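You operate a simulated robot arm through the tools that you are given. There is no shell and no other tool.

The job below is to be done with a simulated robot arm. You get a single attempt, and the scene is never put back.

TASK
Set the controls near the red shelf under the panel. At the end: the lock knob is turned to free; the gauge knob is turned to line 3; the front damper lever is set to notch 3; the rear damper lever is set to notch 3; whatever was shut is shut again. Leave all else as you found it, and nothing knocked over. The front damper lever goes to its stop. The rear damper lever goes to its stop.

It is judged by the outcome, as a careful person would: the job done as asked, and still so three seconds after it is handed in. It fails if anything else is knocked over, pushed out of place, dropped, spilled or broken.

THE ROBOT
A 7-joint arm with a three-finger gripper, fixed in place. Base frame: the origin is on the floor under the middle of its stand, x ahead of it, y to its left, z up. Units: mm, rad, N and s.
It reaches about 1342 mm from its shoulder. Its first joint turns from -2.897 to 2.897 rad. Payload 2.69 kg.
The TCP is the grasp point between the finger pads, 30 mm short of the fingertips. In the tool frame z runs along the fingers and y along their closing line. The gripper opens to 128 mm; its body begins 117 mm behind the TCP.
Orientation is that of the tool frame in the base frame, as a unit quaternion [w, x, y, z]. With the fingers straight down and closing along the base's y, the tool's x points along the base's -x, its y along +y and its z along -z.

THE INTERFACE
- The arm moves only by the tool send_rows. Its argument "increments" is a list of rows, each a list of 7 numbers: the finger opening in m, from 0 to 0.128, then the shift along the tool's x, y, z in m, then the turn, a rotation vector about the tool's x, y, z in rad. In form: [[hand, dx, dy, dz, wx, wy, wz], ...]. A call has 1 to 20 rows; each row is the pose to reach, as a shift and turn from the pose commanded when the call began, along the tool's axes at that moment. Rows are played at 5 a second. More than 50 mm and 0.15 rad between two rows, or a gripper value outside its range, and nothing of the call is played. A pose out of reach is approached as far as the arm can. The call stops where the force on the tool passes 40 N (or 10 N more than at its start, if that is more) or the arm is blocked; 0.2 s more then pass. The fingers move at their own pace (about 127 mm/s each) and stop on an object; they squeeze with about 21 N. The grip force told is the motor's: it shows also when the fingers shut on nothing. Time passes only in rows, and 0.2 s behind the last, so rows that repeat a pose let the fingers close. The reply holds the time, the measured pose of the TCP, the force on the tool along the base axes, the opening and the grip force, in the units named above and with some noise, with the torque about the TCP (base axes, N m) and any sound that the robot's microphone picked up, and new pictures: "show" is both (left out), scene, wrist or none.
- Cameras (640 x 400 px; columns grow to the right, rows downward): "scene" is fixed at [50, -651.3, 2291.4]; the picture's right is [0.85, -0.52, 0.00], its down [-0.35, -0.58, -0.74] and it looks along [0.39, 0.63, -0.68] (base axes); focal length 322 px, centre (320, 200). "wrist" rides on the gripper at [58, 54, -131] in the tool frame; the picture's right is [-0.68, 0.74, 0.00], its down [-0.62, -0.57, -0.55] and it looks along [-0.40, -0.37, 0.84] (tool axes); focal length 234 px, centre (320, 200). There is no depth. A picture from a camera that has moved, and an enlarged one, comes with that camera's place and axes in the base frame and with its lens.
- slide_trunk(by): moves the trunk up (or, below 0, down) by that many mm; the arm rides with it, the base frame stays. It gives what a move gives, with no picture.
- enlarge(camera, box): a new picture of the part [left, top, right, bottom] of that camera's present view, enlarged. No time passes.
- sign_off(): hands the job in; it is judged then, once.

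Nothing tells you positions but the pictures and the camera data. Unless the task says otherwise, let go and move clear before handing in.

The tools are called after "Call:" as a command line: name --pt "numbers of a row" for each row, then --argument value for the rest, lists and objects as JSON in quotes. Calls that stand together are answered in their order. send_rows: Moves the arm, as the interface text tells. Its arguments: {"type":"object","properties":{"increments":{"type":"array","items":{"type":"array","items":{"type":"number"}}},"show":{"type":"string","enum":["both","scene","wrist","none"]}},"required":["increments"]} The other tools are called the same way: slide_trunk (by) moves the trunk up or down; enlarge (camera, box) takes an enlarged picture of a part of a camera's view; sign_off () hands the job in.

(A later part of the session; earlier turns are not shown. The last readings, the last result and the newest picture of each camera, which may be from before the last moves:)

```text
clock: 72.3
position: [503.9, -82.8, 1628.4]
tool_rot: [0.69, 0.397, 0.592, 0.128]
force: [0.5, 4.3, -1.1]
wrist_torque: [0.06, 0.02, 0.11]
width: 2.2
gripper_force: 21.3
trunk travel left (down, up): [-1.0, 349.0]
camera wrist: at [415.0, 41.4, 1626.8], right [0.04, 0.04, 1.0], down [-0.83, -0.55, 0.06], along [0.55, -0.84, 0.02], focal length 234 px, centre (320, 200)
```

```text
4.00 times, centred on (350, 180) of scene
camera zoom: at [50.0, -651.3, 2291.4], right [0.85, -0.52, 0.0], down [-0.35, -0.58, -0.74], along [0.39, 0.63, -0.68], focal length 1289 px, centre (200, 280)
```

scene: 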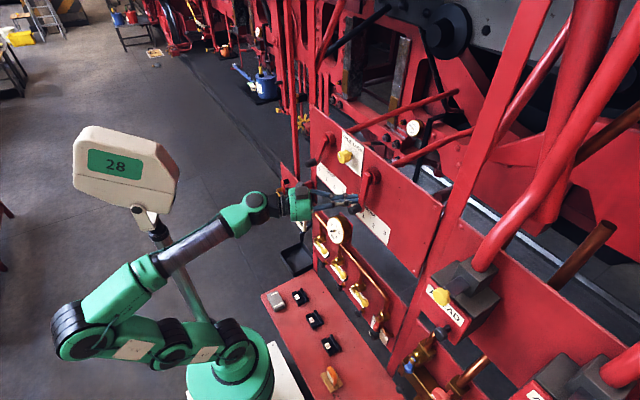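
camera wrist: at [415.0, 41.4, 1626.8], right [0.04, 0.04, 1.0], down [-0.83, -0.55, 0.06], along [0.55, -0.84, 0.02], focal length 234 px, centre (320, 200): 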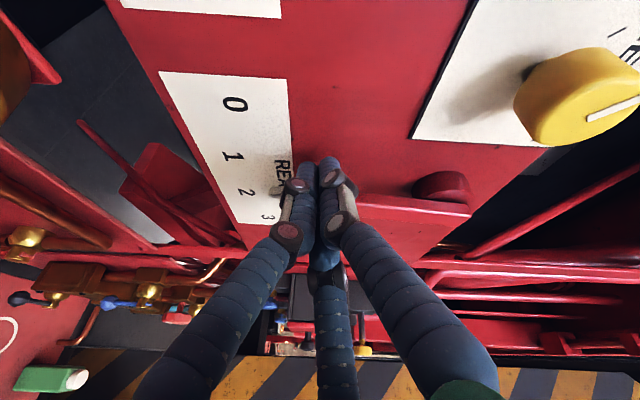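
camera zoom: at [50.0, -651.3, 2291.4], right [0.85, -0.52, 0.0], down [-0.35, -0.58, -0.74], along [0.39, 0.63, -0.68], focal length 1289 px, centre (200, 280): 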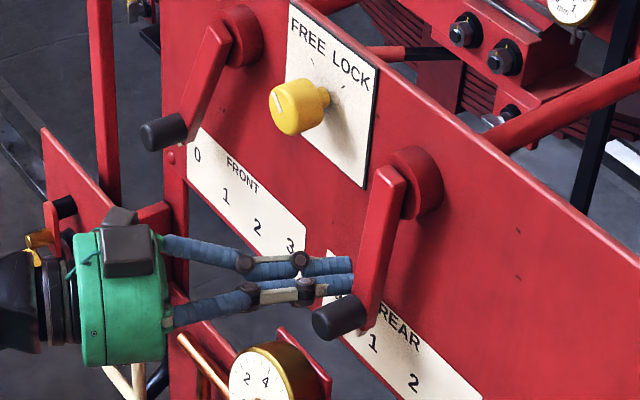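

The lever moves easily (about 4 N) and has passed notch 1. Continuing towards notch 3.

Call:
send_rows --pt "0.0 -0.0052 -0.0052 0.0032 0.0107 -0.0105 0" --pt "0.0 -0.0103 -0.0104 0.0063 0.0214 -0.021 0" --pt "0.0 -0.0155 -0.0157 0.0095 0.0321 -0.0315 0" --pt "0.0 -0.0207 -0.0209 0.0127 0.0428 -0.042 0" --pt "0.0 -0.0259 -0.0261 0.0159 0.0535 -0.0525 0" --pt "0.0 -0.031 -0.0313 0.019 0.0642 -0.063 0" --show "both"

Call:
enlarge --camera "scene" --box '[310, 140, 430, 240]'

```text
clock: 73.7
position: [503.0, -129.8, 1627.5]
tool_rot: [0.694, 0.423, 0.574, 0.096]
force: [0.5, 2.4, -0.4]
wrist_torque: [-0.02, 0.0, 0.06]
width: 2.4
gripper_force: 21.2
trunk travel left (down, up): [-1.0, 349.0]
camera wrist: at [426.1, 1.7, 1625.2], right [0.04, 0.04, 1.0], down [-0.88, -0.47, 0.06], along [0.47, -0.88, 0.02], focal length 234 px, centre (320, 200)
```

scene: 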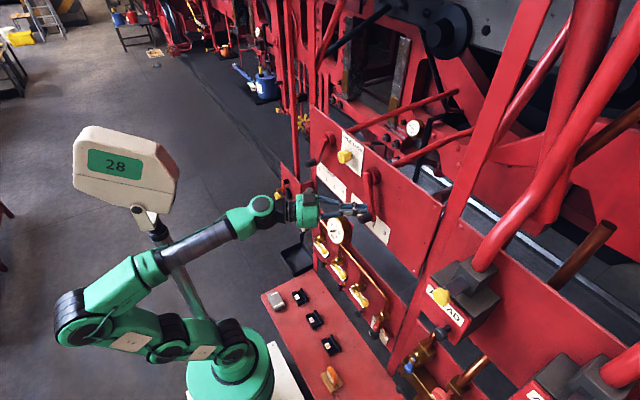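
wrist: 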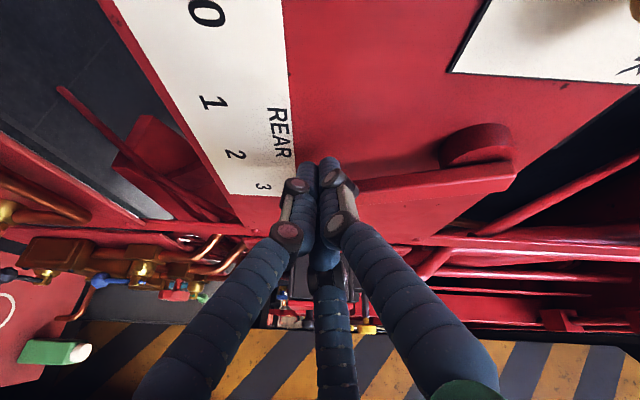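

```text
4.00 times, centred on (370, 190) of scene
camera zoom: at [50.0, -651.3, 2291.4], right [0.85, -0.52, 0.0], down [-0.35, -0.58, -0.74], along [0.39, 0.63, -0.68], focal length 1289 px, centre (120, 240)
```

zoom: 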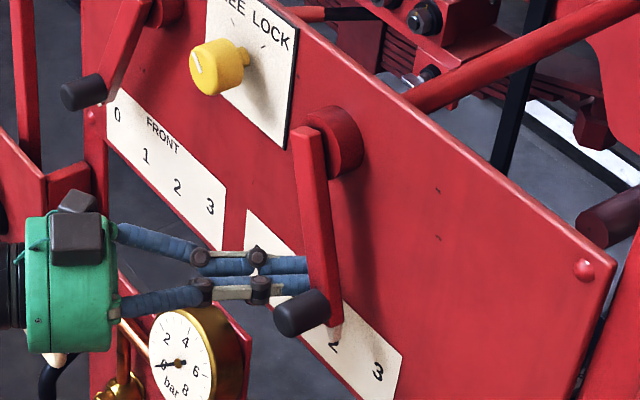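

The rear lever is near notch 2. I'll continue with smaller steps to its stop.

Call:
send_rows --pt "0.0 -0.0037 -0.0037 0.0029 0.0086 -0.0084 0" --pt "0.0 -0.0074 -0.0075 0.0057 0.0172 -0.0168 0" --pt "0.0 -0.0111 -0.0112 0.0086 0.0258 -0.0252 0" --pt "0.0 -0.0148 -0.015 0.0114 0.0344 -0.0336 0" --pt "0.0 -0.0186 -0.0187 0.0143 0.043 -0.042 0" --show "both"

Call:
enlarge --camera "scene" --box '[310, 140, 430, 240]'

```text
clock: 74.4
position: [504.5, -139.4, 1627.5]
tool_rot: [0.696, 0.428, 0.57, 0.088]
force: [-6.4, 26.3, -4.7]
wrist_torque: [-0.03, -0.2, 0.31]
width: 2.4
gripper_force: 20.4
trunk travel left (down, up): [-1.0, 349.0]
stopped in row 3: the force on the tool passed its limit at 45 N (the readings are from after the stop); the commanded pose is now the measured one
camera wrist: at [430.2, -5.6, 1624.8], right [0.04, 0.04, 1.0], down [-0.89, -0.45, 0.06], along [0.45, -0.89, 0.02], focal length 234 px, centre (320, 200)
```

scene: 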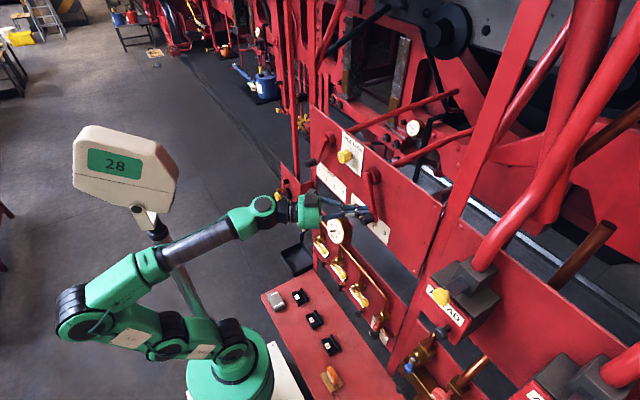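
wrist: 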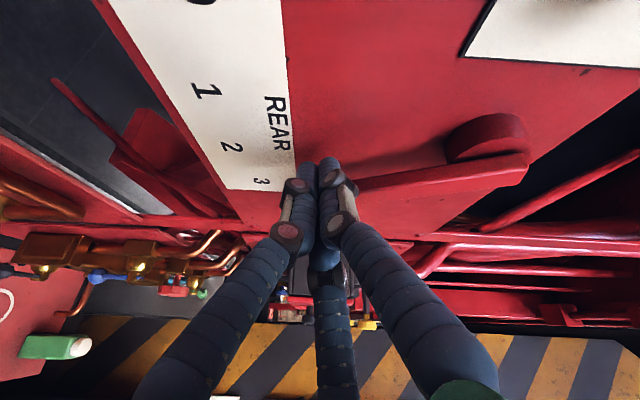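

```text
4.00 times, centred on (370, 190) of scene
camera zoom: at [50.0, -651.3, 2291.4], right [0.85, -0.52, 0.0], down [-0.35, -0.58, -0.74], along [0.39, 0.63, -0.68], focal length 1289 px, centre (120, 240)
```

zoom: 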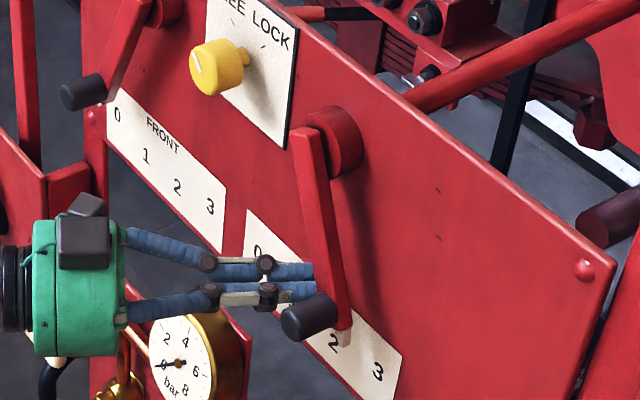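

The lever came up against about 45 N between notches 2 and 3. I'll zoom in to see exactly where its pointer is.

Call:
enlarge --camera "scene" --box '[365, 190, 425, 240]'

Call:
enlarge --camera "wrist" --box '[200, 80, 360, 210]'

Call:
enlarge --camera "scene" --box '[305, 135, 365, 185]'

```text
8.00 times, centred on (395, 215) of scene
camera zoom: at [50.0, -651.3, 2291.4], right [0.85, -0.52, 0.0], down [-0.35, -0.58, -0.74], along [0.39, 0.63, -0.68], focal length 2577 px, centre (-280, 80)
```

zoom: 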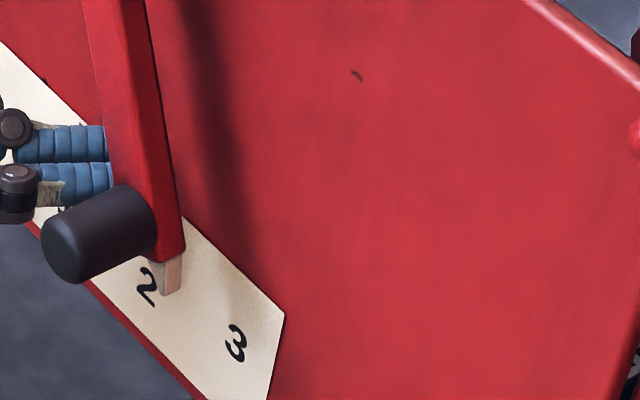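

```text
3.08 times, centred on (280, 145) of wrist
camera zoom: at [430.2, -5.6, 1624.8], right [0.04, 0.04, 1.0], down [-0.89, -0.45, 0.06], along [0.45, -0.89, 0.02], focal length 720 px, centre (443, 369)
```

zoom: 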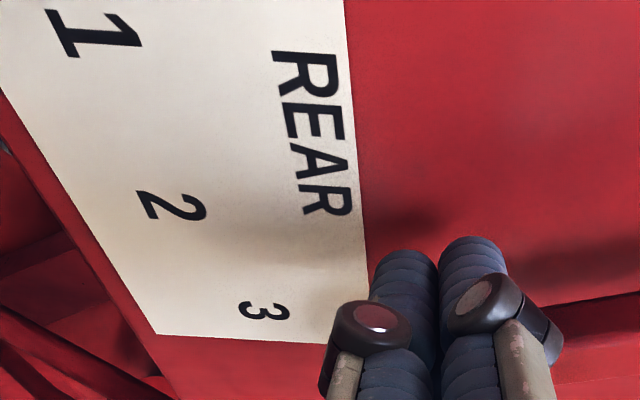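

```text
8.00 times, centred on (335, 160) of scene
camera zoom: at [50.0, -651.3, 2291.4], right [0.85, -0.52, 0.0], down [-0.35, -0.58, -0.74], along [0.39, 0.63, -0.68], focal length 2577 px, centre (200, 520)
```

zoom: 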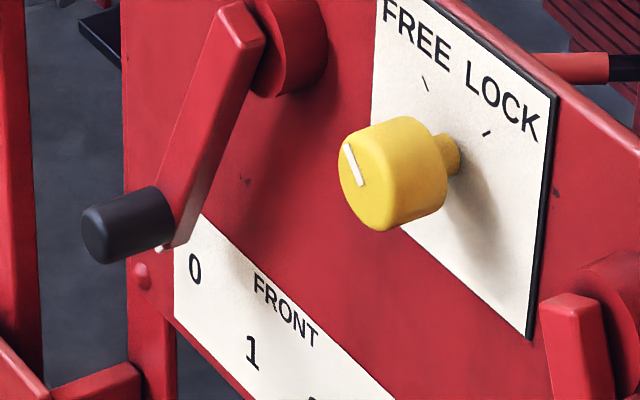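

By my ray geometry the lever is at roughly -20°, close to notch 3 (about -23°). I'll nudge it gently once more to confirm it's at a hard stop.

Call:
send_rows --pt "0.0 -0.0012 -0.0012 0.001 0 0 0" --pt "0.0 -0.0024 -0.0025 0.002 0 0 0" --pt "0.0 -0.0037 -0.0037 0.003 0 0 0" --show "none"

Call:
enlarge --camera "scene" --box '[365, 190, 425, 240]'

```text
clock: 74.9
position: [504.3, -138.7, 1627.2]
tool_rot: [0.695, 0.428, 0.57, 0.088]
force: [-6.5, 27.6, -4.8]
wrist_torque: [-0.03, -0.03, 0.25]
width: 2.4
gripper_force: 20.6
trunk travel left (down, up): [-1.0, 349.0]
stopped in row 2: the force on the tool passed its limit at 44 N (the readings are from after the stop); the commanded pose is now the measured one
```

```text
8.00 times, centred on (395, 215) of scene
camera zoom: at [50.0, -651.3, 2291.4], right [0.85, -0.52, 0.0], down [-0.35, -0.58, -0.74], along [0.39, 0.63, -0.68], focal length 2577 px, centre (-280, 80)
```

zoom: 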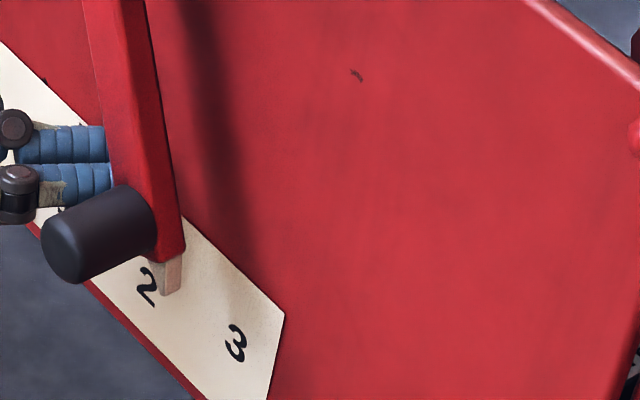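

It's firm: no further motion at 44 N. I'll move off the lever and look at the scale from another angle to determine the notch.

Call:
send_rows --pt "0.0 0.0061 0.0062 -0.005 0 0 0" --pt "0.0 0.0122 0.0124 -0.0099 0 0 0" --pt "0.0 0.0122 0.0124 -0.0099 0 0 0" --show "none"

Call:
send_rows --pt "0.0 -0.005 -0.0055 -0.013 0 0 0" --pt "0.0 -0.01 -0.011 -0.026 0 0 0" --pt "0.0 -0.015 -0.0165 -0.039 0 0 0" --pt "0.0 -0.02 -0.022 -0.052 0 0 0" --pt "0.0 -0.025 -0.0275 -0.065 0 0 0" --pt "0.0 -0.03 -0.033 -0.078 0 0 0" --pt "0.0 -0.03 -0.033 -0.078 0 0 0" --show "both"

Call:
enlarge --camera "scene" --box '[365, 190, 425, 240]'

Call:
enlarge --camera "wrist" --box '[220, 60, 420, 220]'

```text
clock: 75.7
position: [506.4, -122.9, 1626.8]
tool_rot: [0.695, 0.43, 0.57, 0.087]
force: [0.7, 0.0, -0.8]
wrist_torque: [-0.02, 0.04, 0.04]
width: 2.2
gripper_force: 21.2
trunk travel left (down, up): [-1.0, 349.0]
```

```text
clock: 77.3
position: [414.4, -122.8, 1627.8]
tool_rot: [0.695, 0.43, 0.569, 0.088]
force: [-0.4, 0.4, 0.0]
wrist_torque: [-0.02, 0.04, 0.02]
width: 2.1
gripper_force: 20.4
trunk travel left (down, up): [-1.0, 349.0]
camera wrist: at [340.0, 10.4, 1625.9], right [0.04, 0.04, 1.0], down [-0.89, -0.45, 0.06], along [0.45, -0.89, 0.02], focal length 234 px, centre (320, 200)
```

scene: 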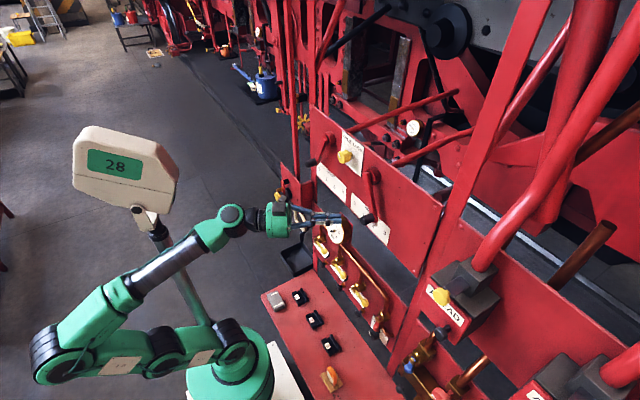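
wrist: 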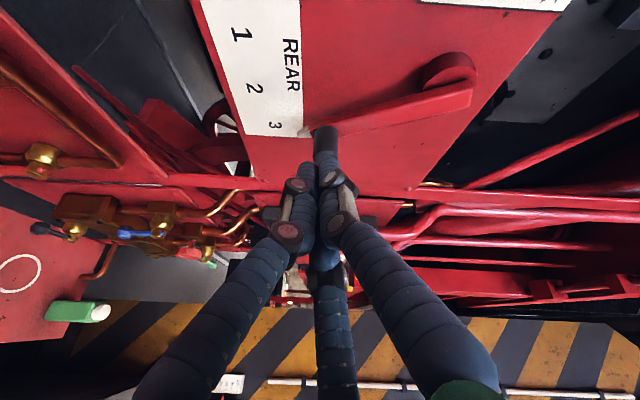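

```text
8.00 times, centred on (395, 215) of scene
camera zoom: at [50.0, -651.3, 2291.4], right [0.85, -0.52, 0.0], down [-0.35, -0.58, -0.74], along [0.39, 0.63, -0.68], focal length 2577 px, centre (-280, 80)
```

zoom: 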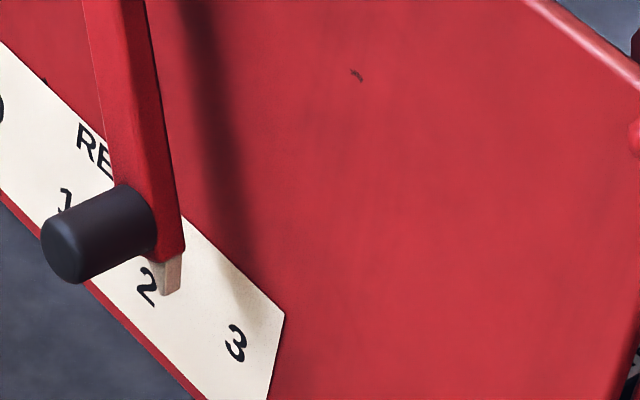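

```text
2.50 times, centred on (320, 140) of wrist
camera zoom: at [340.0, 10.4, 1625.9], right [0.04, 0.04, 1.0], down [-0.89, -0.45, 0.06], along [0.45, -0.89, 0.02], focal length 585 px, centre (320, 350)
```

zoom: 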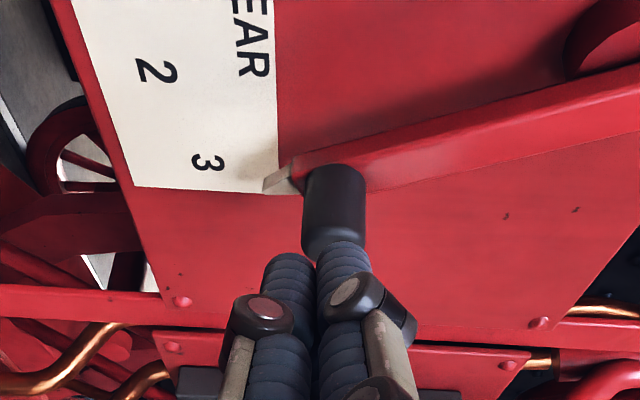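

Triangulating the pointer from both views puts it at about -23.4°, which mirrors notch 0, so the rear lever is at notch 3 on its stop. Now I'll move left, clear of both grips, to do the front lever.

Call:
send_rows --pt "0.0 0.0237 0.0238 -0.0193 -0.0179 0.0175 0" --pt "0.0 0.0474 0.0477 -0.0386 -0.0358 0.0349 0" --pt "0.0 0.071 0.0715 -0.0579 -0.0537 0.0524 0" --pt "0.0 0.0947 0.0954 -0.0772 -0.0716 0.0699 0" --pt "0.0 0.1184 0.1192 -0.0965 -0.0894 0.0873 0" --pt "0.0 0.142 0.143 -0.1158 -0.1073 0.1048 0" --pt "0.0 0.1657 0.1669 -0.1351 -0.1252 0.1222 0" --pt "0.0 0.1894 0.1907 -0.1544 -0.1431 0.1397 0" --pt "0.0 0.1894 0.1907 -0.1544 -0.1431 0.1397 0" --show "both"

```text
clock: 79.3
position: [415.1, 186.3, 1627.4]
tool_rot: [0.683, 0.371, 0.609, 0.158]
force: [0.6, 1.4, -0.8]
wrist_torque: [-0.01, -0.03, -0.11]
width: 2.1
gripper_force: 20.7
trunk travel left (down, up): [-1.0, 349.0]
camera wrist: at [315.3, 302.5, 1625.9], right [0.03, 0.04, 1.0], down [-0.78, -0.62, 0.05], along [0.62, -0.78, 0.01], focal length 234 px, centre (320, 200)
```

scene: 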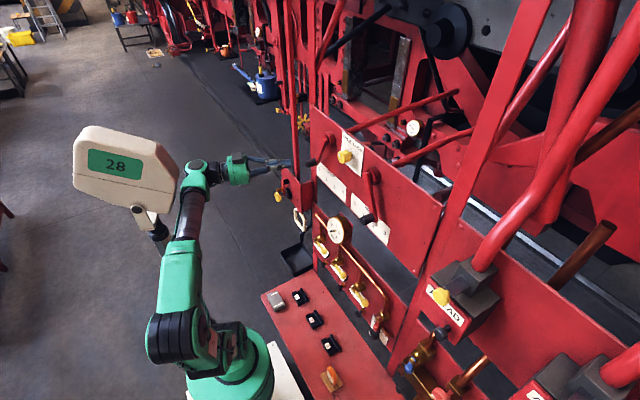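
wrist: 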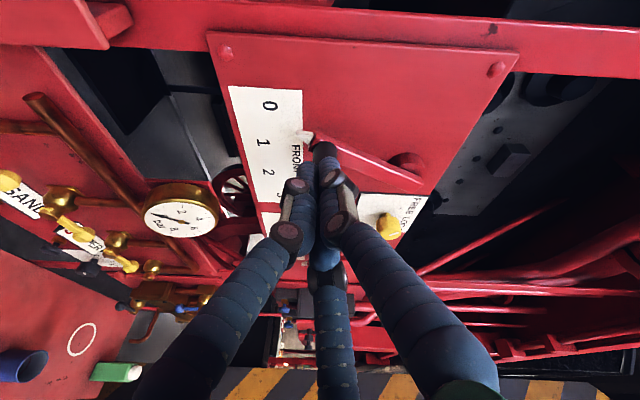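

No limits were hit. The hand is left of the front lever. I'll shift slightly further left and advance beside its grip.

Call:
send_rows --pt "0.0 0.0046 0.0075 -0.0029 0 0 0" --pt "0.0 0.0083 0.0117 0.0138 0 0 0" --pt "0.0 0.0119 0.0158 0.0305 0 0 0" --pt "0.0 0.0156 0.02 0.0473 0 0 0" --pt "0.0 0.0192 0.0241 0.064 0 0 0" --pt "0.0 0.0229 0.0283 0.0807 0 0 0" --pt "0.0 0.0229 0.0283 0.0807 0 0 0" --show "both"

Call:
enlarge --camera "scene" --box '[260, 110, 380, 210]'

```text
clock: 80.9
position: [503.3, 196.7, 1627.0]
tool_rot: [0.683, 0.371, 0.609, 0.158]
force: [0.7, -0.3, 0.1]
wrist_torque: [0.02, -0.01, -0.04]
width: 2.5
gripper_force: 21.0
trunk travel left (down, up): [-1.0, 349.0]
camera wrist: at [403.9, 311.8, 1626.8], right [0.03, 0.04, 1.0], down [-0.78, -0.62, 0.05], along [0.62, -0.78, 0.01], focal length 234 px, centre (320, 200)
```

scene: 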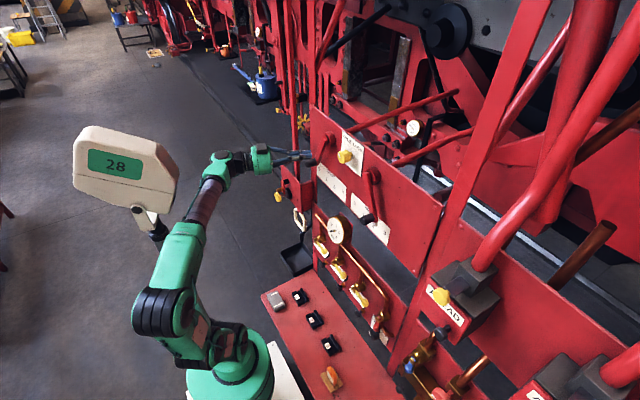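
wrist: 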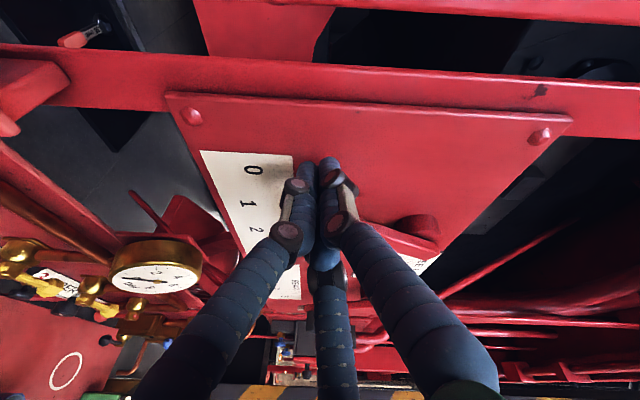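

```text
4.00 times, centred on (320, 160) of scene
camera zoom: at [50.0, -651.3, 2291.4], right [0.85, -0.52, 0.0], down [-0.35, -0.58, -0.74], along [0.39, 0.63, -0.68], focal length 1289 px, centre (320, 360)
```

zoom: 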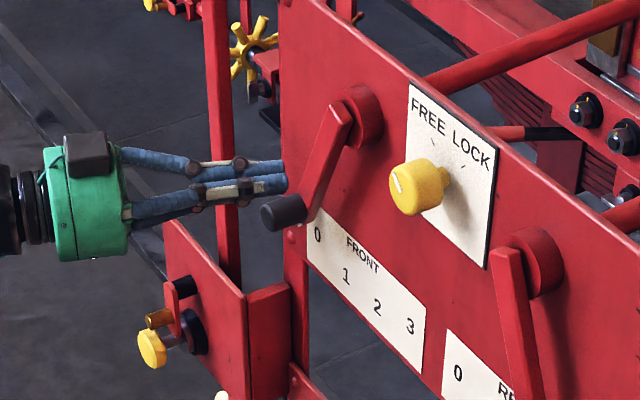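

The fingers are beside the front lever, clear of the rods and box. I'll push it right in small steps.

Call:
send_rows --pt "0.0 -0.0053 -0.0054 0.0025 0.0086 -0.0084 0" --pt "0.0 -0.0107 -0.0108 0.005 0.0172 -0.0168 0" --pt "0.0 -0.016 -0.0162 0.0075 0.0257 -0.0252 0" --pt "0.0 -0.0214 -0.0216 0.0101 0.0343 -0.0336 0" --pt "0.0 -0.0267 -0.027 0.0126 0.0429 -0.042 0" --pt "0.0 -0.032 -0.0324 0.0151 0.0515 -0.0503 0" --pt "0.0 -0.0374 -0.0378 0.0176 0.06 -0.0587 0" --pt "0.0 -0.0427 -0.0432 0.0201 0.0686 -0.0671 0" --pt "0.0 -0.0481 -0.0486 0.0226 0.0772 -0.0755 0" --pt "0.0 -0.0534 -0.054 0.0252 0.0858 -0.0839 0" --show "both"

Call:
enlarge --camera "scene" --box '[260, 110, 380, 210]'

```text
clock: 83.1
position: [502.4, 112.8, 1629.6]
tool_rot: [0.691, 0.408, 0.585, 0.116]
force: [0.0, -1.0, 0.0]
wrist_torque: [-0.05, -0.06, -0.01]
width: 2.3
gripper_force: 21.0
trunk travel left (down, up): [-1.0, 349.0]
camera wrist: at [418.3, 241.1, 1627.7], right [0.04, 0.04, 1.0], down [-0.85, -0.52, 0.05], along [0.52, -0.85, 0.02], focal length 234 px, centre (320, 200)
```

scene: 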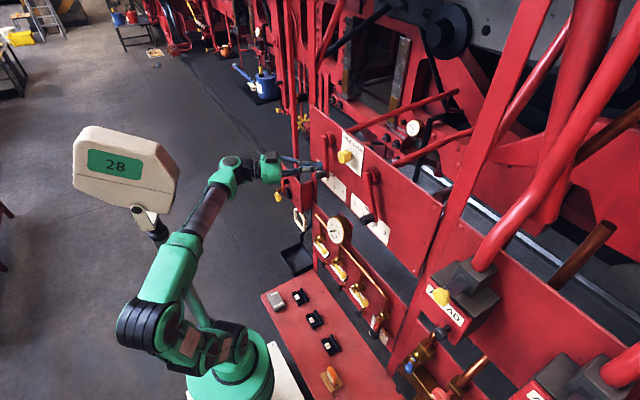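
wrist: 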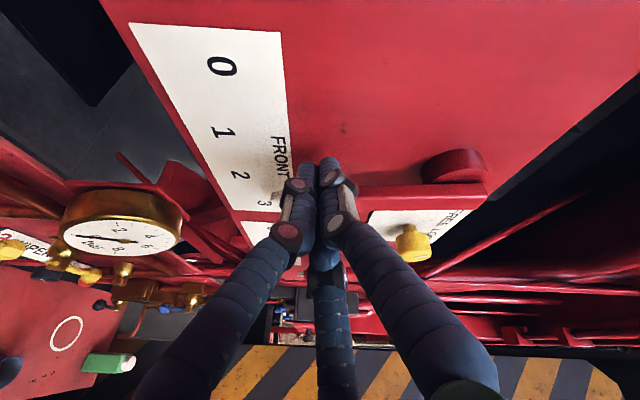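

```text
4.00 times, centred on (320, 160) of scene
camera zoom: at [50.0, -651.3, 2291.4], right [0.85, -0.52, 0.0], down [-0.35, -0.58, -0.74], along [0.39, 0.63, -0.68], focal length 1289 px, centre (320, 360)
```

zoom: 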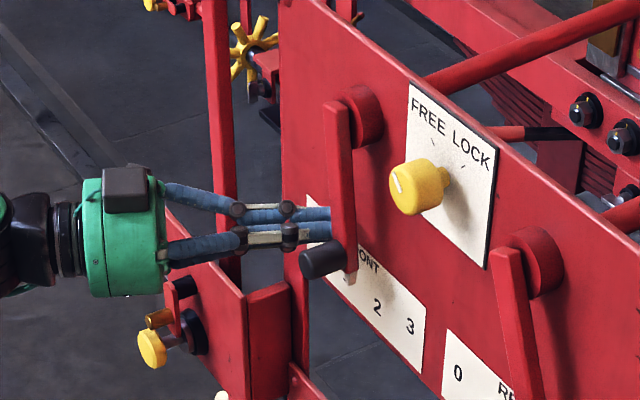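

The front lever is around notch 1.5 and moving freely. Continuing to its stop.

Call:
send_rows --pt "0.0 -0.0038 -0.0038 0.0026 0.0071 -0.007 0" --pt "0.0 -0.0077 -0.0077 0.0051 0.0142 -0.014 0" --pt "0.0 -0.0115 -0.0115 0.0077 0.0213 -0.021 0" --pt "0.0 -0.0153 -0.0154 0.0103 0.0284 -0.028 0" --pt "0.0 -0.0191 -0.0192 0.0128 0.0355 -0.035 0" --pt "0.0 -0.023 -0.023 0.0154 0.0426 -0.042 0" --pt "0.0 -0.0268 -0.0269 0.018 0.0497 -0.049 0" --show "both"

Call:
enlarge --camera "scene" --box '[305, 160, 365, 210]'

```text
clock: 84.8
position: [502.9, 81.0, 1626.1]
tool_rot: [0.695, 0.424, 0.574, 0.091]
force: [-4.6, 21.9, -3.7]
wrist_torque: [-0.05, 0.15, 0.15]
width: 2.1
gripper_force: 21.3
trunk travel left (down, up): [-1.0, 349.0]
stopped in row 7: the force on the tool passed its limit at 42 N (the readings are from after the stop); the commanded pose is now the measured one
camera wrist: at [426.9, 212.3, 1623.5], right [0.05, 0.05, 1.0], down [-0.88, -0.47, 0.06], along [0.47, -0.88, 0.02], focal length 234 px, centre (320, 200)
```

scene: 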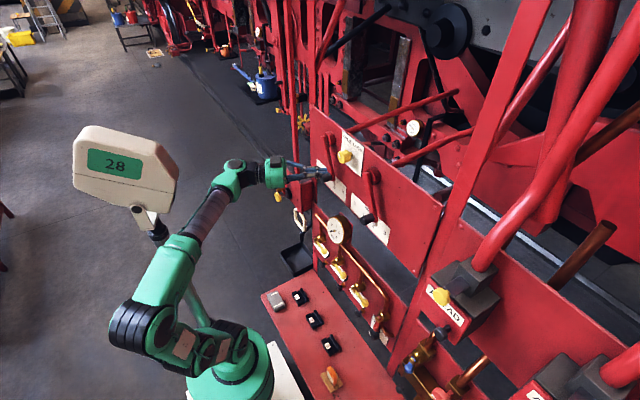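
wrist: 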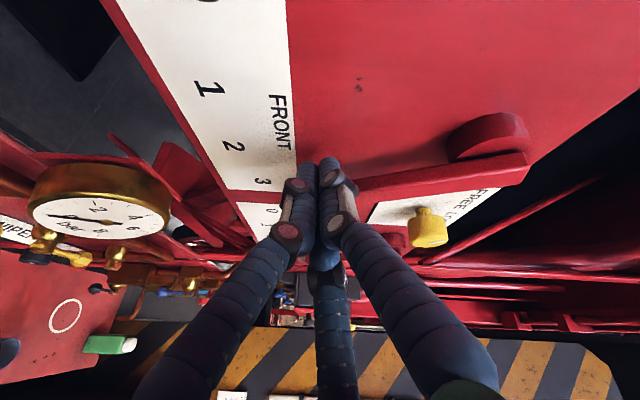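

```text
8.00 times, centred on (335, 185) of scene
camera zoom: at [50.0, -651.3, 2291.4], right [0.85, -0.52, 0.0], down [-0.35, -0.58, -0.74], along [0.39, 0.63, -0.68], focal length 2577 px, centre (200, 320)
```

zoom: 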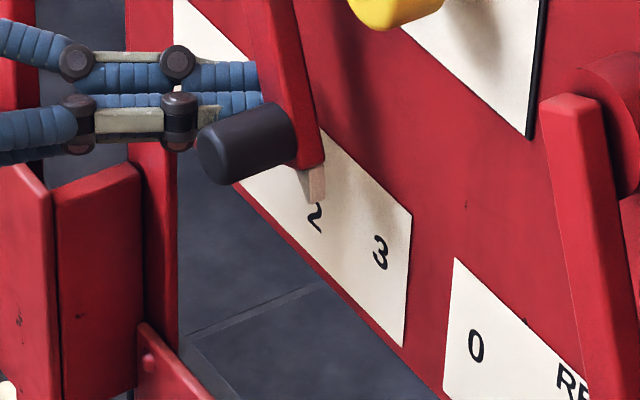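

The front lever stopped firmly with its pointer at about -22.8°, so it is at notch 3 on its stop. I'll ease off and back away from it.

Call:
send_rows --pt "0.0 0.0055 0.0056 -0.0044 0 0 0" --pt "0.0 0.011 0.0112 -0.0087 0 0 0" --pt "0.0 0.0033 0.0027 -0.0295 0 0 0" --pt "0.0 -0.0044 -0.0059 -0.0503 0 0 0" --pt "0.0 -0.0121 -0.0144 -0.071 0 0 0" --pt "0.0 -0.0198 -0.023 -0.0918 0 0 0" --pt "0.0 -0.0198 -0.023 -0.0918 0 0 0" --show "both"

Call:
enlarge --camera "scene" --box '[300, 110, 430, 240]'

Call:
enlarge --camera "scene" --box '[350, 280, 410, 350]'

```text
clock: 86.4
position: [407.4, 96.0, 1627.6]
tool_rot: [0.695, 0.424, 0.573, 0.092]
force: [0.8, 0.2, 0.1]
wrist_torque: [0.01, -0.02, 0.02]
width: 2.2
gripper_force: 21.4
trunk travel left (down, up): [-1.0, 349.0]
camera wrist: at [329.9, 227.7, 1625.1], right [0.04, 0.04, 1.0], down [-0.88, -0.46, 0.06], along [0.47, -0.88, 0.02], focal length 234 px, centre (320, 200)
```

scene: 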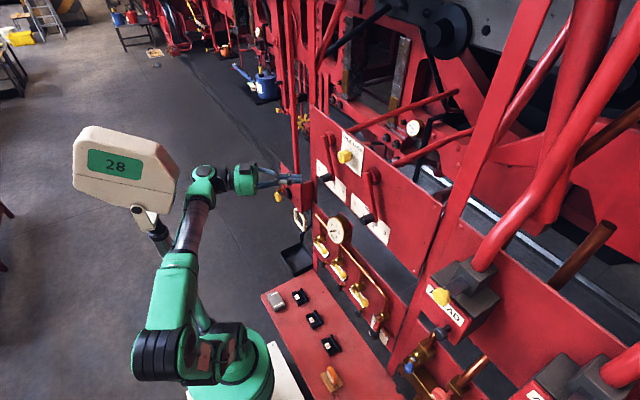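
wrist: 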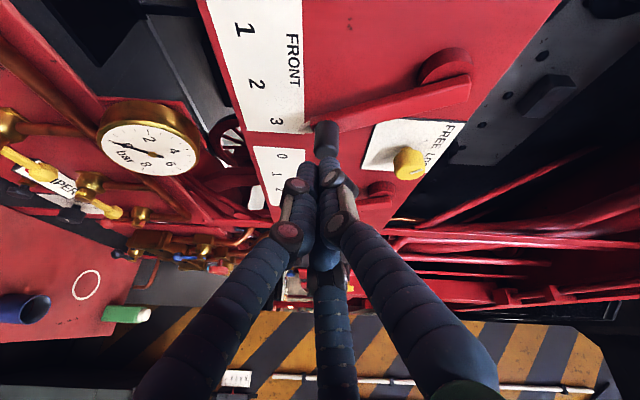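

```text
3.08 times, centred on (365, 175) of scene
camera zoom: at [50.0, -651.3, 2291.4], right [0.85, -0.52, 0.0], down [-0.35, -0.58, -0.74], along [0.39, 0.63, -0.68], focal length 991 px, centre (182, 277)
```

zoom: 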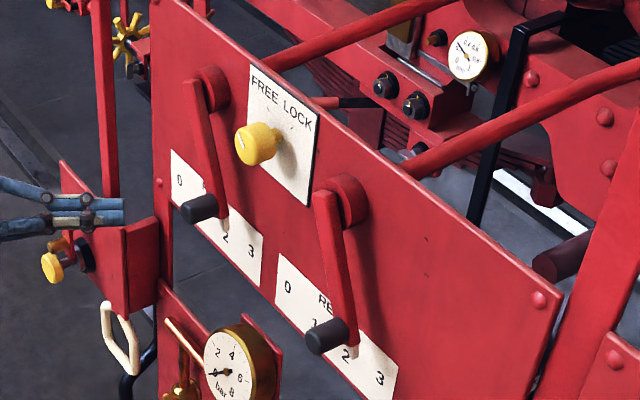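

```text
5.71 times, centred on (380, 315) of scene
camera zoom: at [50.0, -651.3, 2291.4], right [0.85, -0.52, 0.0], down [-0.35, -0.58, -0.74], along [0.39, 0.63, -0.68], focal length 1841 px, centre (-23, -457)
```

zoom: 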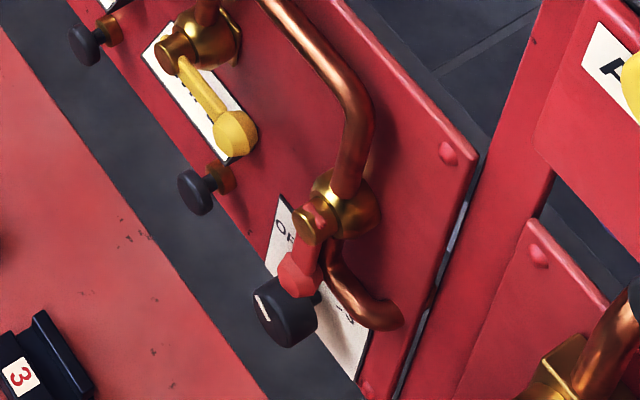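

Both levers are set at notch 3 and the lock knob is on FREE. Next is the gauge knob at about (517, -280, 1068): I'll travel right and down in stages, fingers closed and well clear of the panel.

Call:
send_rows --pt "0.0 -0.0172 -0.0341 0.0153 0 0 0" --pt "0.0 -0.0343 -0.0682 0.0306 0 0 0" --pt "0.0 -0.0515 -0.1022 0.0458 0 0 0" --pt "0.0 -0.0686 -0.1363 0.0611 0 0 0" --pt "0.0 -0.0858 -0.1704 0.0764 0 0 0" --pt "0.0 -0.0858 -0.1704 0.0764 0 0 0" --show "scene"

```text
clock: 87.8
position: [388.8, -101.1, 1568.0]
tool_rot: [0.695, 0.424, 0.573, 0.092]
force: [0.8, 0.5, -0.7]
wrist_torque: [0.0, 0.01, -0.03]
width: 2.6
gripper_force: 20.9
trunk travel left (down, up): [-1.0, 349.0]
```

scene: 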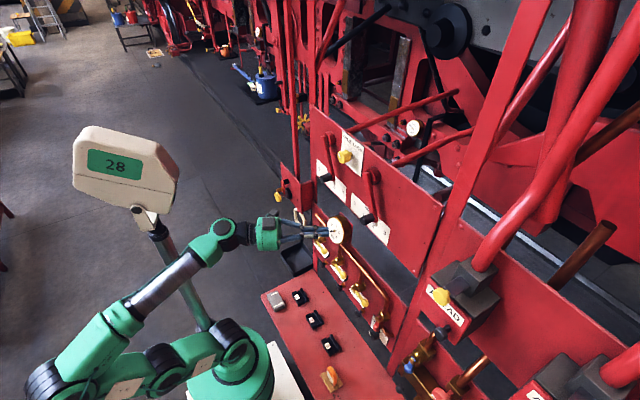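

Clear so far. Going further right would drive a wrist joint through its blocked zone, so I'll swing the hand the long way round (right → up → left) in free space. First I'll point it right and up.

Call:
send_rows --pt "0.0 -0.0381 0.0004 -0.006 0.0402 -0.0976 0" --pt "0.0 -0.0762 0.0008 -0.0119 0.0803 -0.1951 0" --pt "0.0 -0.1142 0.0013 -0.0179 0.1205 -0.2927 0" --pt "0.0 -0.1523 0.0017 -0.0238 0.1606 -0.3902 0" --pt "0.0 -0.1523 0.0017 -0.0238 0.1606 -0.3902 0" --show "scene"

```text
clock: 89.0
position: [316.2, -183.6, 1681.2]
tool_rot: [0.757, 0.489, 0.432, -0.038]
force: [0.3, 0.3, 0.2]
wrist_torque: [0.0, 0.03, -0.01]
width: 2.3
gripper_force: 21.5
trunk travel left (down, up): [-1.0, 349.0]
```

scene: 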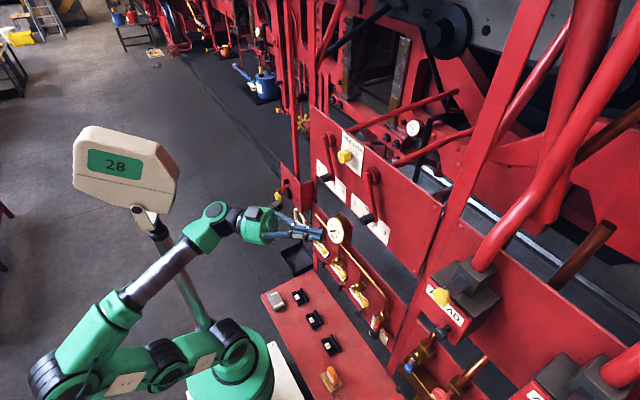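

Call:
enlarge --camera "scene" --box '[20, 190, 340, 390]'

```text
2.00 times, centred on (180, 290) of scene
camera zoom: at [50.0, -651.3, 2291.4], right [0.85, -0.52, 0.0], down [-0.35, -0.58, -0.74], along [0.39, 0.63, -0.68], focal length 644 px, centre (600, 20)
```

zoom: 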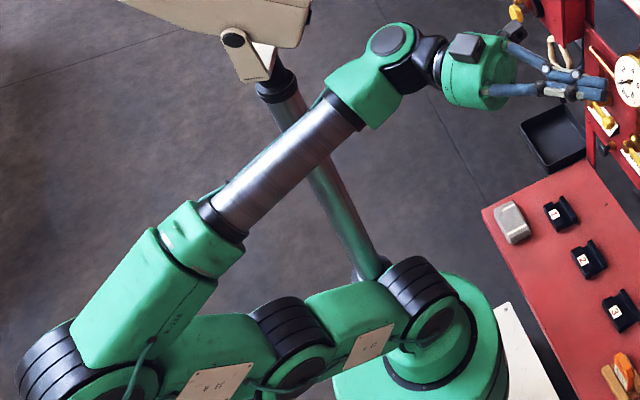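

I can see the arm geometry well here: forearm direction is about (0.92, 0.25, 0.31) with the wrist near (154, 19, 1642). I'll rotate the hand about the forearm axis from right to up.

Call:
send_rows --pt "0.0 -0.0288 0.0177 -0.0022 -0.0645 -0.1122 -0.0602" --pt "0.0 -0.056 0.0368 -0.0087 -0.1289 -0.2245 -0.1204" --pt "0.0 -0.081 0.0569 -0.0195 -0.1934 -0.3367 -0.1807" --pt "0.0 -0.1034 0.0778 -0.0342 -0.2579 -0.449 -0.2409" --pt "0.0 -0.1226 0.0987 -0.0526 -0.3224 -0.5612 -0.3011" --pt "0.0 -0.1384 0.1193 -0.0743 -0.3868 -0.6734 -0.3613" --pt "0.0 -0.1503 0.1394 -0.099 -0.4513 -0.7857 -0.4215" --pt "0.0 -0.1581 0.1583 -0.1259 -0.5158 -0.8979 -0.4818" --pt "0.0 -0.1618 0.1758 -0.1547 -0.5803 -1.0102 -0.542" --pt "0.0 -0.161 0.1915 -0.1847 -0.6447 -1.1224 -0.6022" --pt "0.0 -0.156 0.2051 -0.2154 -0.7092 -1.2346 -0.6624" --pt "0.0 -0.156 0.2051 -0.2154 -0.7092 -1.2346 -0.6624" --show "scene"

Call:
enlarge --camera "scene" --box '[20, 90, 340, 390]'

```text
clock: 91.6
position: [185.4, 33.3, 1901.3]
tool_rot: [0.921, -0.047, 0.044, -0.385]
force: [-0.7, 0.6, -0.1]
wrist_torque: [0.01, 0.01, -0.01]
width: 2.4
gripper_force: 20.7
trunk travel left (down, up): [-1.0, 349.0]
```

scene: 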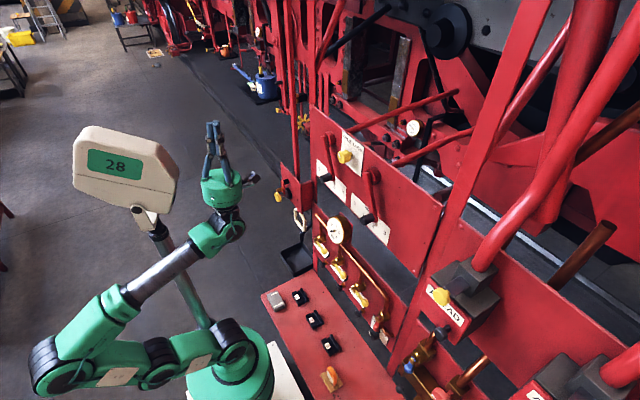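

```text
1.33 times, centred on (180, 240) of scene
camera zoom: at [50.0, -651.3, 2291.4], right [0.85, -0.52, 0.0], down [-0.35, -0.58, -0.74], along [0.39, 0.63, -0.68], focal length 430 px, centre (507, 147)
```

zoom: 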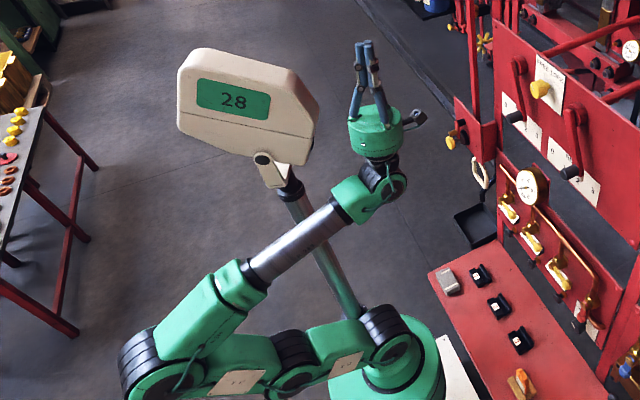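

That was a clean swing of a single joint, and the hand is now up, in the arm's plane. I'll pitch it down through the forearm line (jumping across the straight pose in one row) so the wrist ends up unflipped.

Call:
send_rows --pt "0.0 0.0172 0.0299 -0.0023 -0.1145 0.0658 0" --pt "0.0 0.0341 0.0593 -0.0091 -0.2291 0.1316 0" --pt "0.0 0.0504 0.0877 -0.0203 -0.3436 0.1974 0" --pt "0.0 0.0658 0.1145 -0.0357 -0.4582 0.2632 0" --pt "0.0 0.0801 0.1394 -0.0551 -0.5727 0.329 0" --pt "0.0 0.0929 0.1618 -0.0781 -0.6873 0.3948 0" --pt "0.0 0.1042 0.1814 -0.1043 -0.8018 0.4606 0" --pt "0.0 0.1136 0.1978 -0.1332 -0.9163 0.5264 0" --pt "0.0 0.122 0.2123 -0.1688 -1.0456 0.6006 0" --pt "0.0 0.1269 0.221 -0.2012 -1.1591 0.6659 0" --pt "0.0 0.1298 0.226 -0.2348 -1.2719 0.7306 0" --pt "0.0 0.1305 0.2271 -0.2688 -1.3846 0.7954 0" --pt "0.0 0.1305 0.2271 -0.2688 -1.3846 0.7954 0" --show "both"

```text
clock: 94.4
position: [404.1, 85.1, 1602.2]
tool_rot: [0.598, -0.467, 0.599, -0.257]
force: [-0.5, 0.2, -0.6]
wrist_torque: [0.01, -0.01, -0.02]
width: 2.4
gripper_force: 20.5
trunk travel left (down, up): [-1.0, 349.0]
camera wrist: at [275.1, 24.5, 1547.6], right [-0.29, 0.9, -0.32], down [-0.48, 0.15, 0.87], along [0.83, 0.4, 0.39], focal length 234 px, centre (320, 200)
```

scene: 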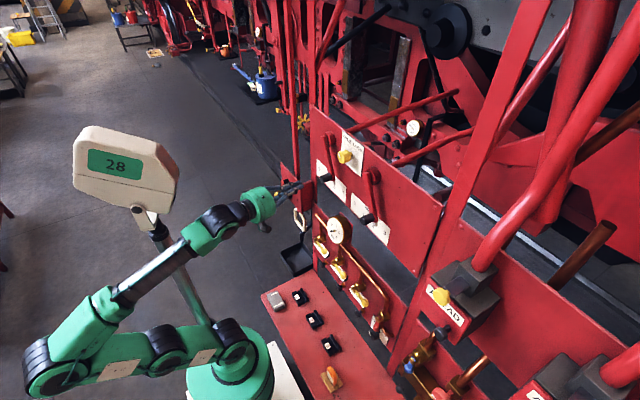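
wrist: 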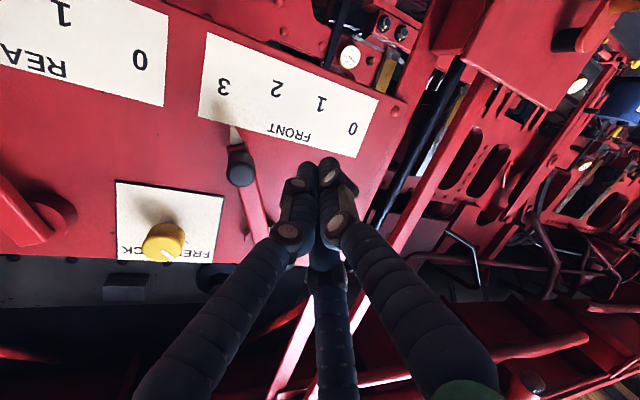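

Call:
enlarge --camera "scene" --box '[100, 160, 320, 330]'

Call:
enlarge --camera "wrist" --box '[100, 0, 400, 280]'

```text
2.35 times, centred on (210, 245) of scene
camera zoom: at [50.0, -651.3, 2291.4], right [0.85, -0.52, 0.0], down [-0.35, -0.58, -0.74], along [0.39, 0.63, -0.68], focal length 758 px, centre (579, 94)
```

zoom: 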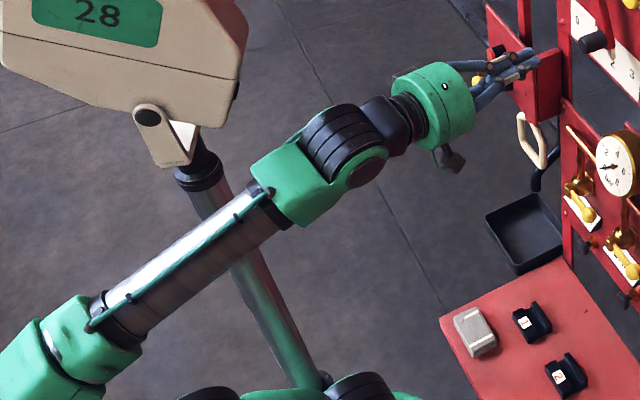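

```text
1.43 times, centred on (250, 140) of wrist
camera zoom: at [275.1, 24.5, 1547.6], right [-0.29, 0.9, -0.32], down [-0.48, 0.15, 0.87], along [0.83, 0.4, 0.39], focal length 334 px, centre (420, 286)
```

zoom: 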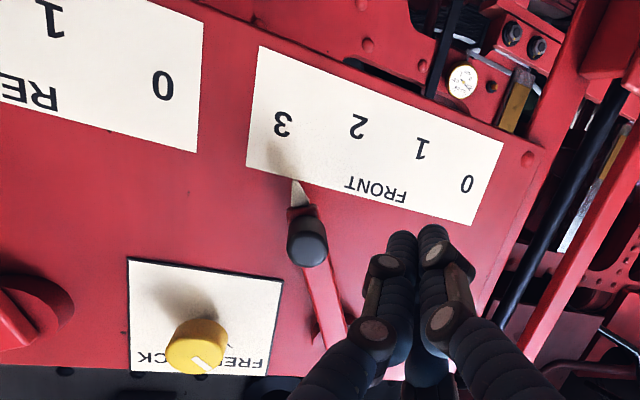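

No limits were hit, the front pointer clearly reads 3, and the wrist now looks properly unflipped. I'll bring the hand to face straight ahead while moving right.

Call:
send_rows --pt "0.0 0.0369 -0.0103 -0.011 0.0427 0.0255 0" --pt "0.0 0.0739 -0.0205 -0.0219 0.0855 0.051 0" --pt "0.0 0.1108 -0.0308 -0.0329 0.1282 0.0766 0" --pt "0.0 0.1477 -0.0411 -0.0439 0.1709 0.1021 0" --pt "0.0 0.1847 -0.0513 -0.0548 0.2137 0.1276 0" --pt "0.0 0.2216 -0.0616 -0.0658 0.2564 0.1531 0" --pt "0.0 0.2216 -0.0616 -0.0658 0.2564 0.1531 0" --show "scene"

```text
clock: 96.0
position: [407.2, -56.7, 1570.0]
tool_rot: [0.643, -0.434, 0.552, -0.306]
force: [0.0, 0.7, -0.1]
wrist_torque: [0.04, 0.03, -0.06]
width: 2.2
gripper_force: 21.2
trunk travel left (down, up): [-1.0, 349.0]
stopped in row 7: the arm was blocked; the commanded pose is now the measured one
```

scene: 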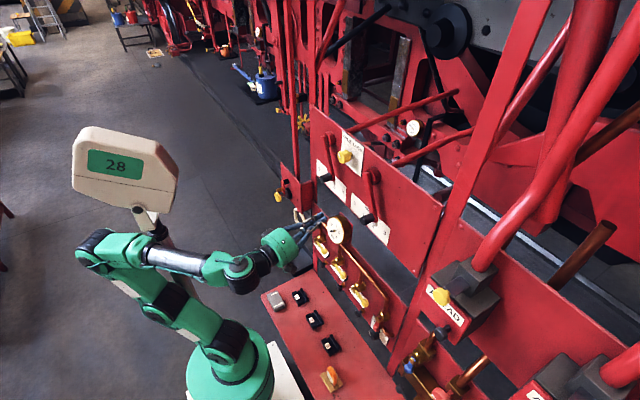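

The elbow swung left and bumped the robot's own display pole; nothing else was touched. I'll move back left to undo that, then reach the gauge knob with the elbow high and on the right.

Call:
send_rows --pt "0.0 -0.0333 0.0055 0.0049 0 0 0" --pt "0.0 -0.0667 0.0109 0.0098 0 0 0" --pt "0.0 -0.1 0.0164 0.0146 0 0 0" --pt "0.0 -0.1333 0.0218 0.0195 0 0 0" --pt "0.0 -0.1333 0.0218 0.0195 0 0 0" --show "scene"

```text
clock: 97.2
position: [400.4, 63.6, 1610.4]
tool_rot: [0.642, -0.429, 0.557, -0.306]
force: [0.2, -0.4, 1.1]
wrist_torque: [0.0, 0.03, 0.06]
width: 2.0
gripper_force: 20.4
trunk travel left (down, up): [-1.0, 349.0]
```

scene: 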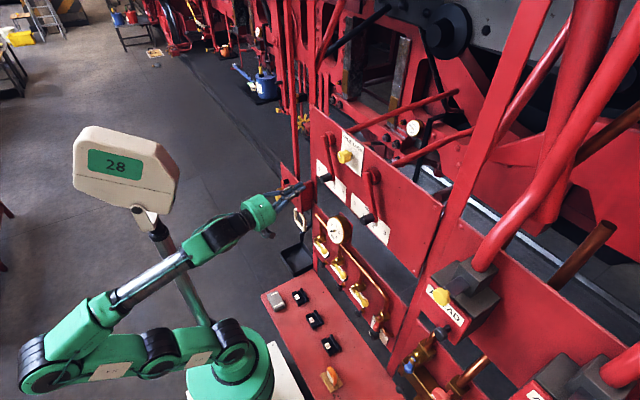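

Back in the good configuration. I'll raise the trunk fully so the hand is above the panel.

Call:
slide_trunk --by 345

```text
clock: 100.6
position: [399.7, 64.8, 1955.5]
tool_rot: [0.642, -0.429, 0.557, -0.307]
force: [0.3, 0.5, 1.3]
wrist_torque: [-0.04, 0.0, 0.0]
width: 2.1
gripper_force: 21.5
trunk travel left (down, up): [-346.0, 4.0]
```

Call:
send_rows --pt "0.0 0.0105 0.013 0.0271 -0.1285 0.0649 0" --pt "0.0 0.0205 0.0255 0.0489 -0.2569 0.1299 0" --pt "0.0 0.0299 0.0364 0.0655 -0.3854 0.1948 0" --pt "0.0 0.0383 0.0454 0.0771 -0.5138 0.2597 0" --pt "0.0 0.0454 0.0518 0.0843 -0.6423 0.3247 0" --pt "0.0 0.0508 0.0549 0.0873 -0.7707 0.3896 0" --pt "0.0 0.0544 0.0545 0.0869 -0.8992 0.4545 0" --pt "0.0 0.0559 0.0499 0.0835 -1.0276 0.5194 0" --pt "0.0 0.0552 0.0408 0.0779 -1.1561 0.5844 0" --pt "0.0 0.0521 0.0273 0.071 -1.2845 0.6493 0" --pt "0.0 0.0466 0.0088 0.0632 -1.4129 0.7142 0" --pt "0.0 0.0466 0.0088 0.0632 -1.4129 0.7142 0" --show "scene"

```text
clock: 103.2
position: [477.7, 38.4, 1935.5]
tool_rot: [0.078, -0.605, 0.786, 0.101]
force: [2.4, -1.1, -0.5]
wrist_torque: [0.14, 0.32, 0.1]
width: 2.3
gripper_force: 20.7
out of reach, approached as far as the arm can: row 3, 4, 5, 6, 7, 8, 9, 10, 11, 12
trunk travel left (down, up): [-346.0, 4.0]
```

scene: 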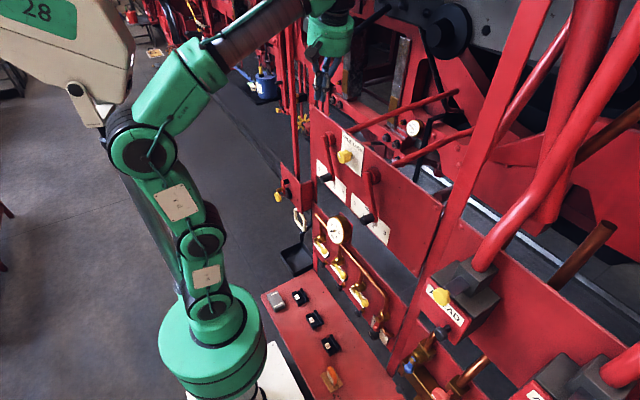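

The hand-down pose is tilted 14° left, so the wrist joint sits at its other limit. That happens to be the favourable side for reaching right. I'll swing the whole arm right about the base, well above everything, in two halves.

Call:
send_rows --pt "0.0 0.0443 -0.0132 -0.0121 0.0245 -0.0064 0.0968" --pt "0.0 0.0899 -0.0219 -0.0242 0.049 -0.0129 0.1935" --pt "0.0 0.1361 -0.0257 -0.0362 0.0734 -0.0193 0.2903" --pt "0.0 0.1826 -0.0248 -0.0479 0.0979 -0.0258 0.387" --pt "0.0 0.2289 -0.0191 -0.0592 0.1224 -0.0322 0.4838" --pt "0.0 0.2743 -0.0087 -0.07 0.1469 -0.0386 0.5806" --pt "0.0 0.3186 0.0063 -0.0802 0.1714 -0.0451 0.6773" --pt "0.0 0.3186 0.0063 -0.0802 0.1714 -0.0451 0.6773" --show "scene"

```text
clock: 105.0
position: [383.2, -275.5, 1937.5]
tool_rot: [0.113, -0.299, 0.945, 0.066]
force: [0.0, 0.2, 0.5]
wrist_torque: [-0.03, -0.03, -0.03]
width: 2.4
gripper_force: 21.5
out of reach, approached as far as the arm can: row 7
trunk travel left (down, up): [-346.0, 4.0]
```

scene: 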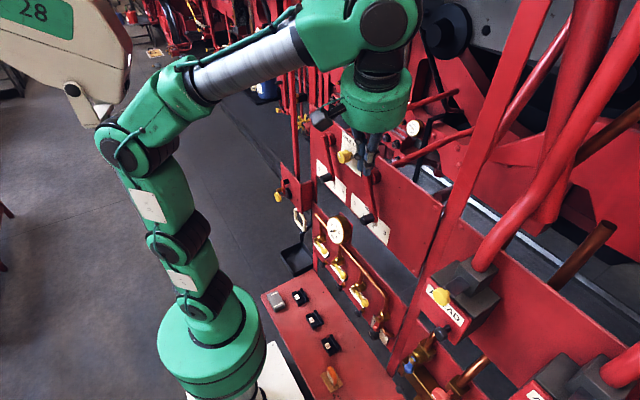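

Rotation works. I'll swing the hand a little further left about the forearm to move off the joint limit.

Call:
send_rows --pt "0.0 -0.0299 0.0113 -0.002 -0.0396 -0.116 -0.0677" --pt "0.0 -0.0586 0.0246 -0.0078 -0.0791 -0.2319 -0.1355" --pt "0.0 -0.0817 0.0371 -0.0158 -0.113 -0.3313 -0.1936" --pt "0.0 -0.0817 0.0371 -0.0158 -0.113 -0.3313 -0.1936" --show "none"

```text
clock: 106.0
position: [421.3, -201.8, 1957.7]
tool_rot: [0.256, -0.381, 0.875, 0.155]
force: [0.0, 1.3, 0.2]
wrist_torque: [-0.05, -0.03, -0.03]
width: 2.3
gripper_force: 21.2
out of reach, approached as far as the arm can: row 1, 2, 3, 4
trunk travel left (down, up): [-346.0, 4.0]
```

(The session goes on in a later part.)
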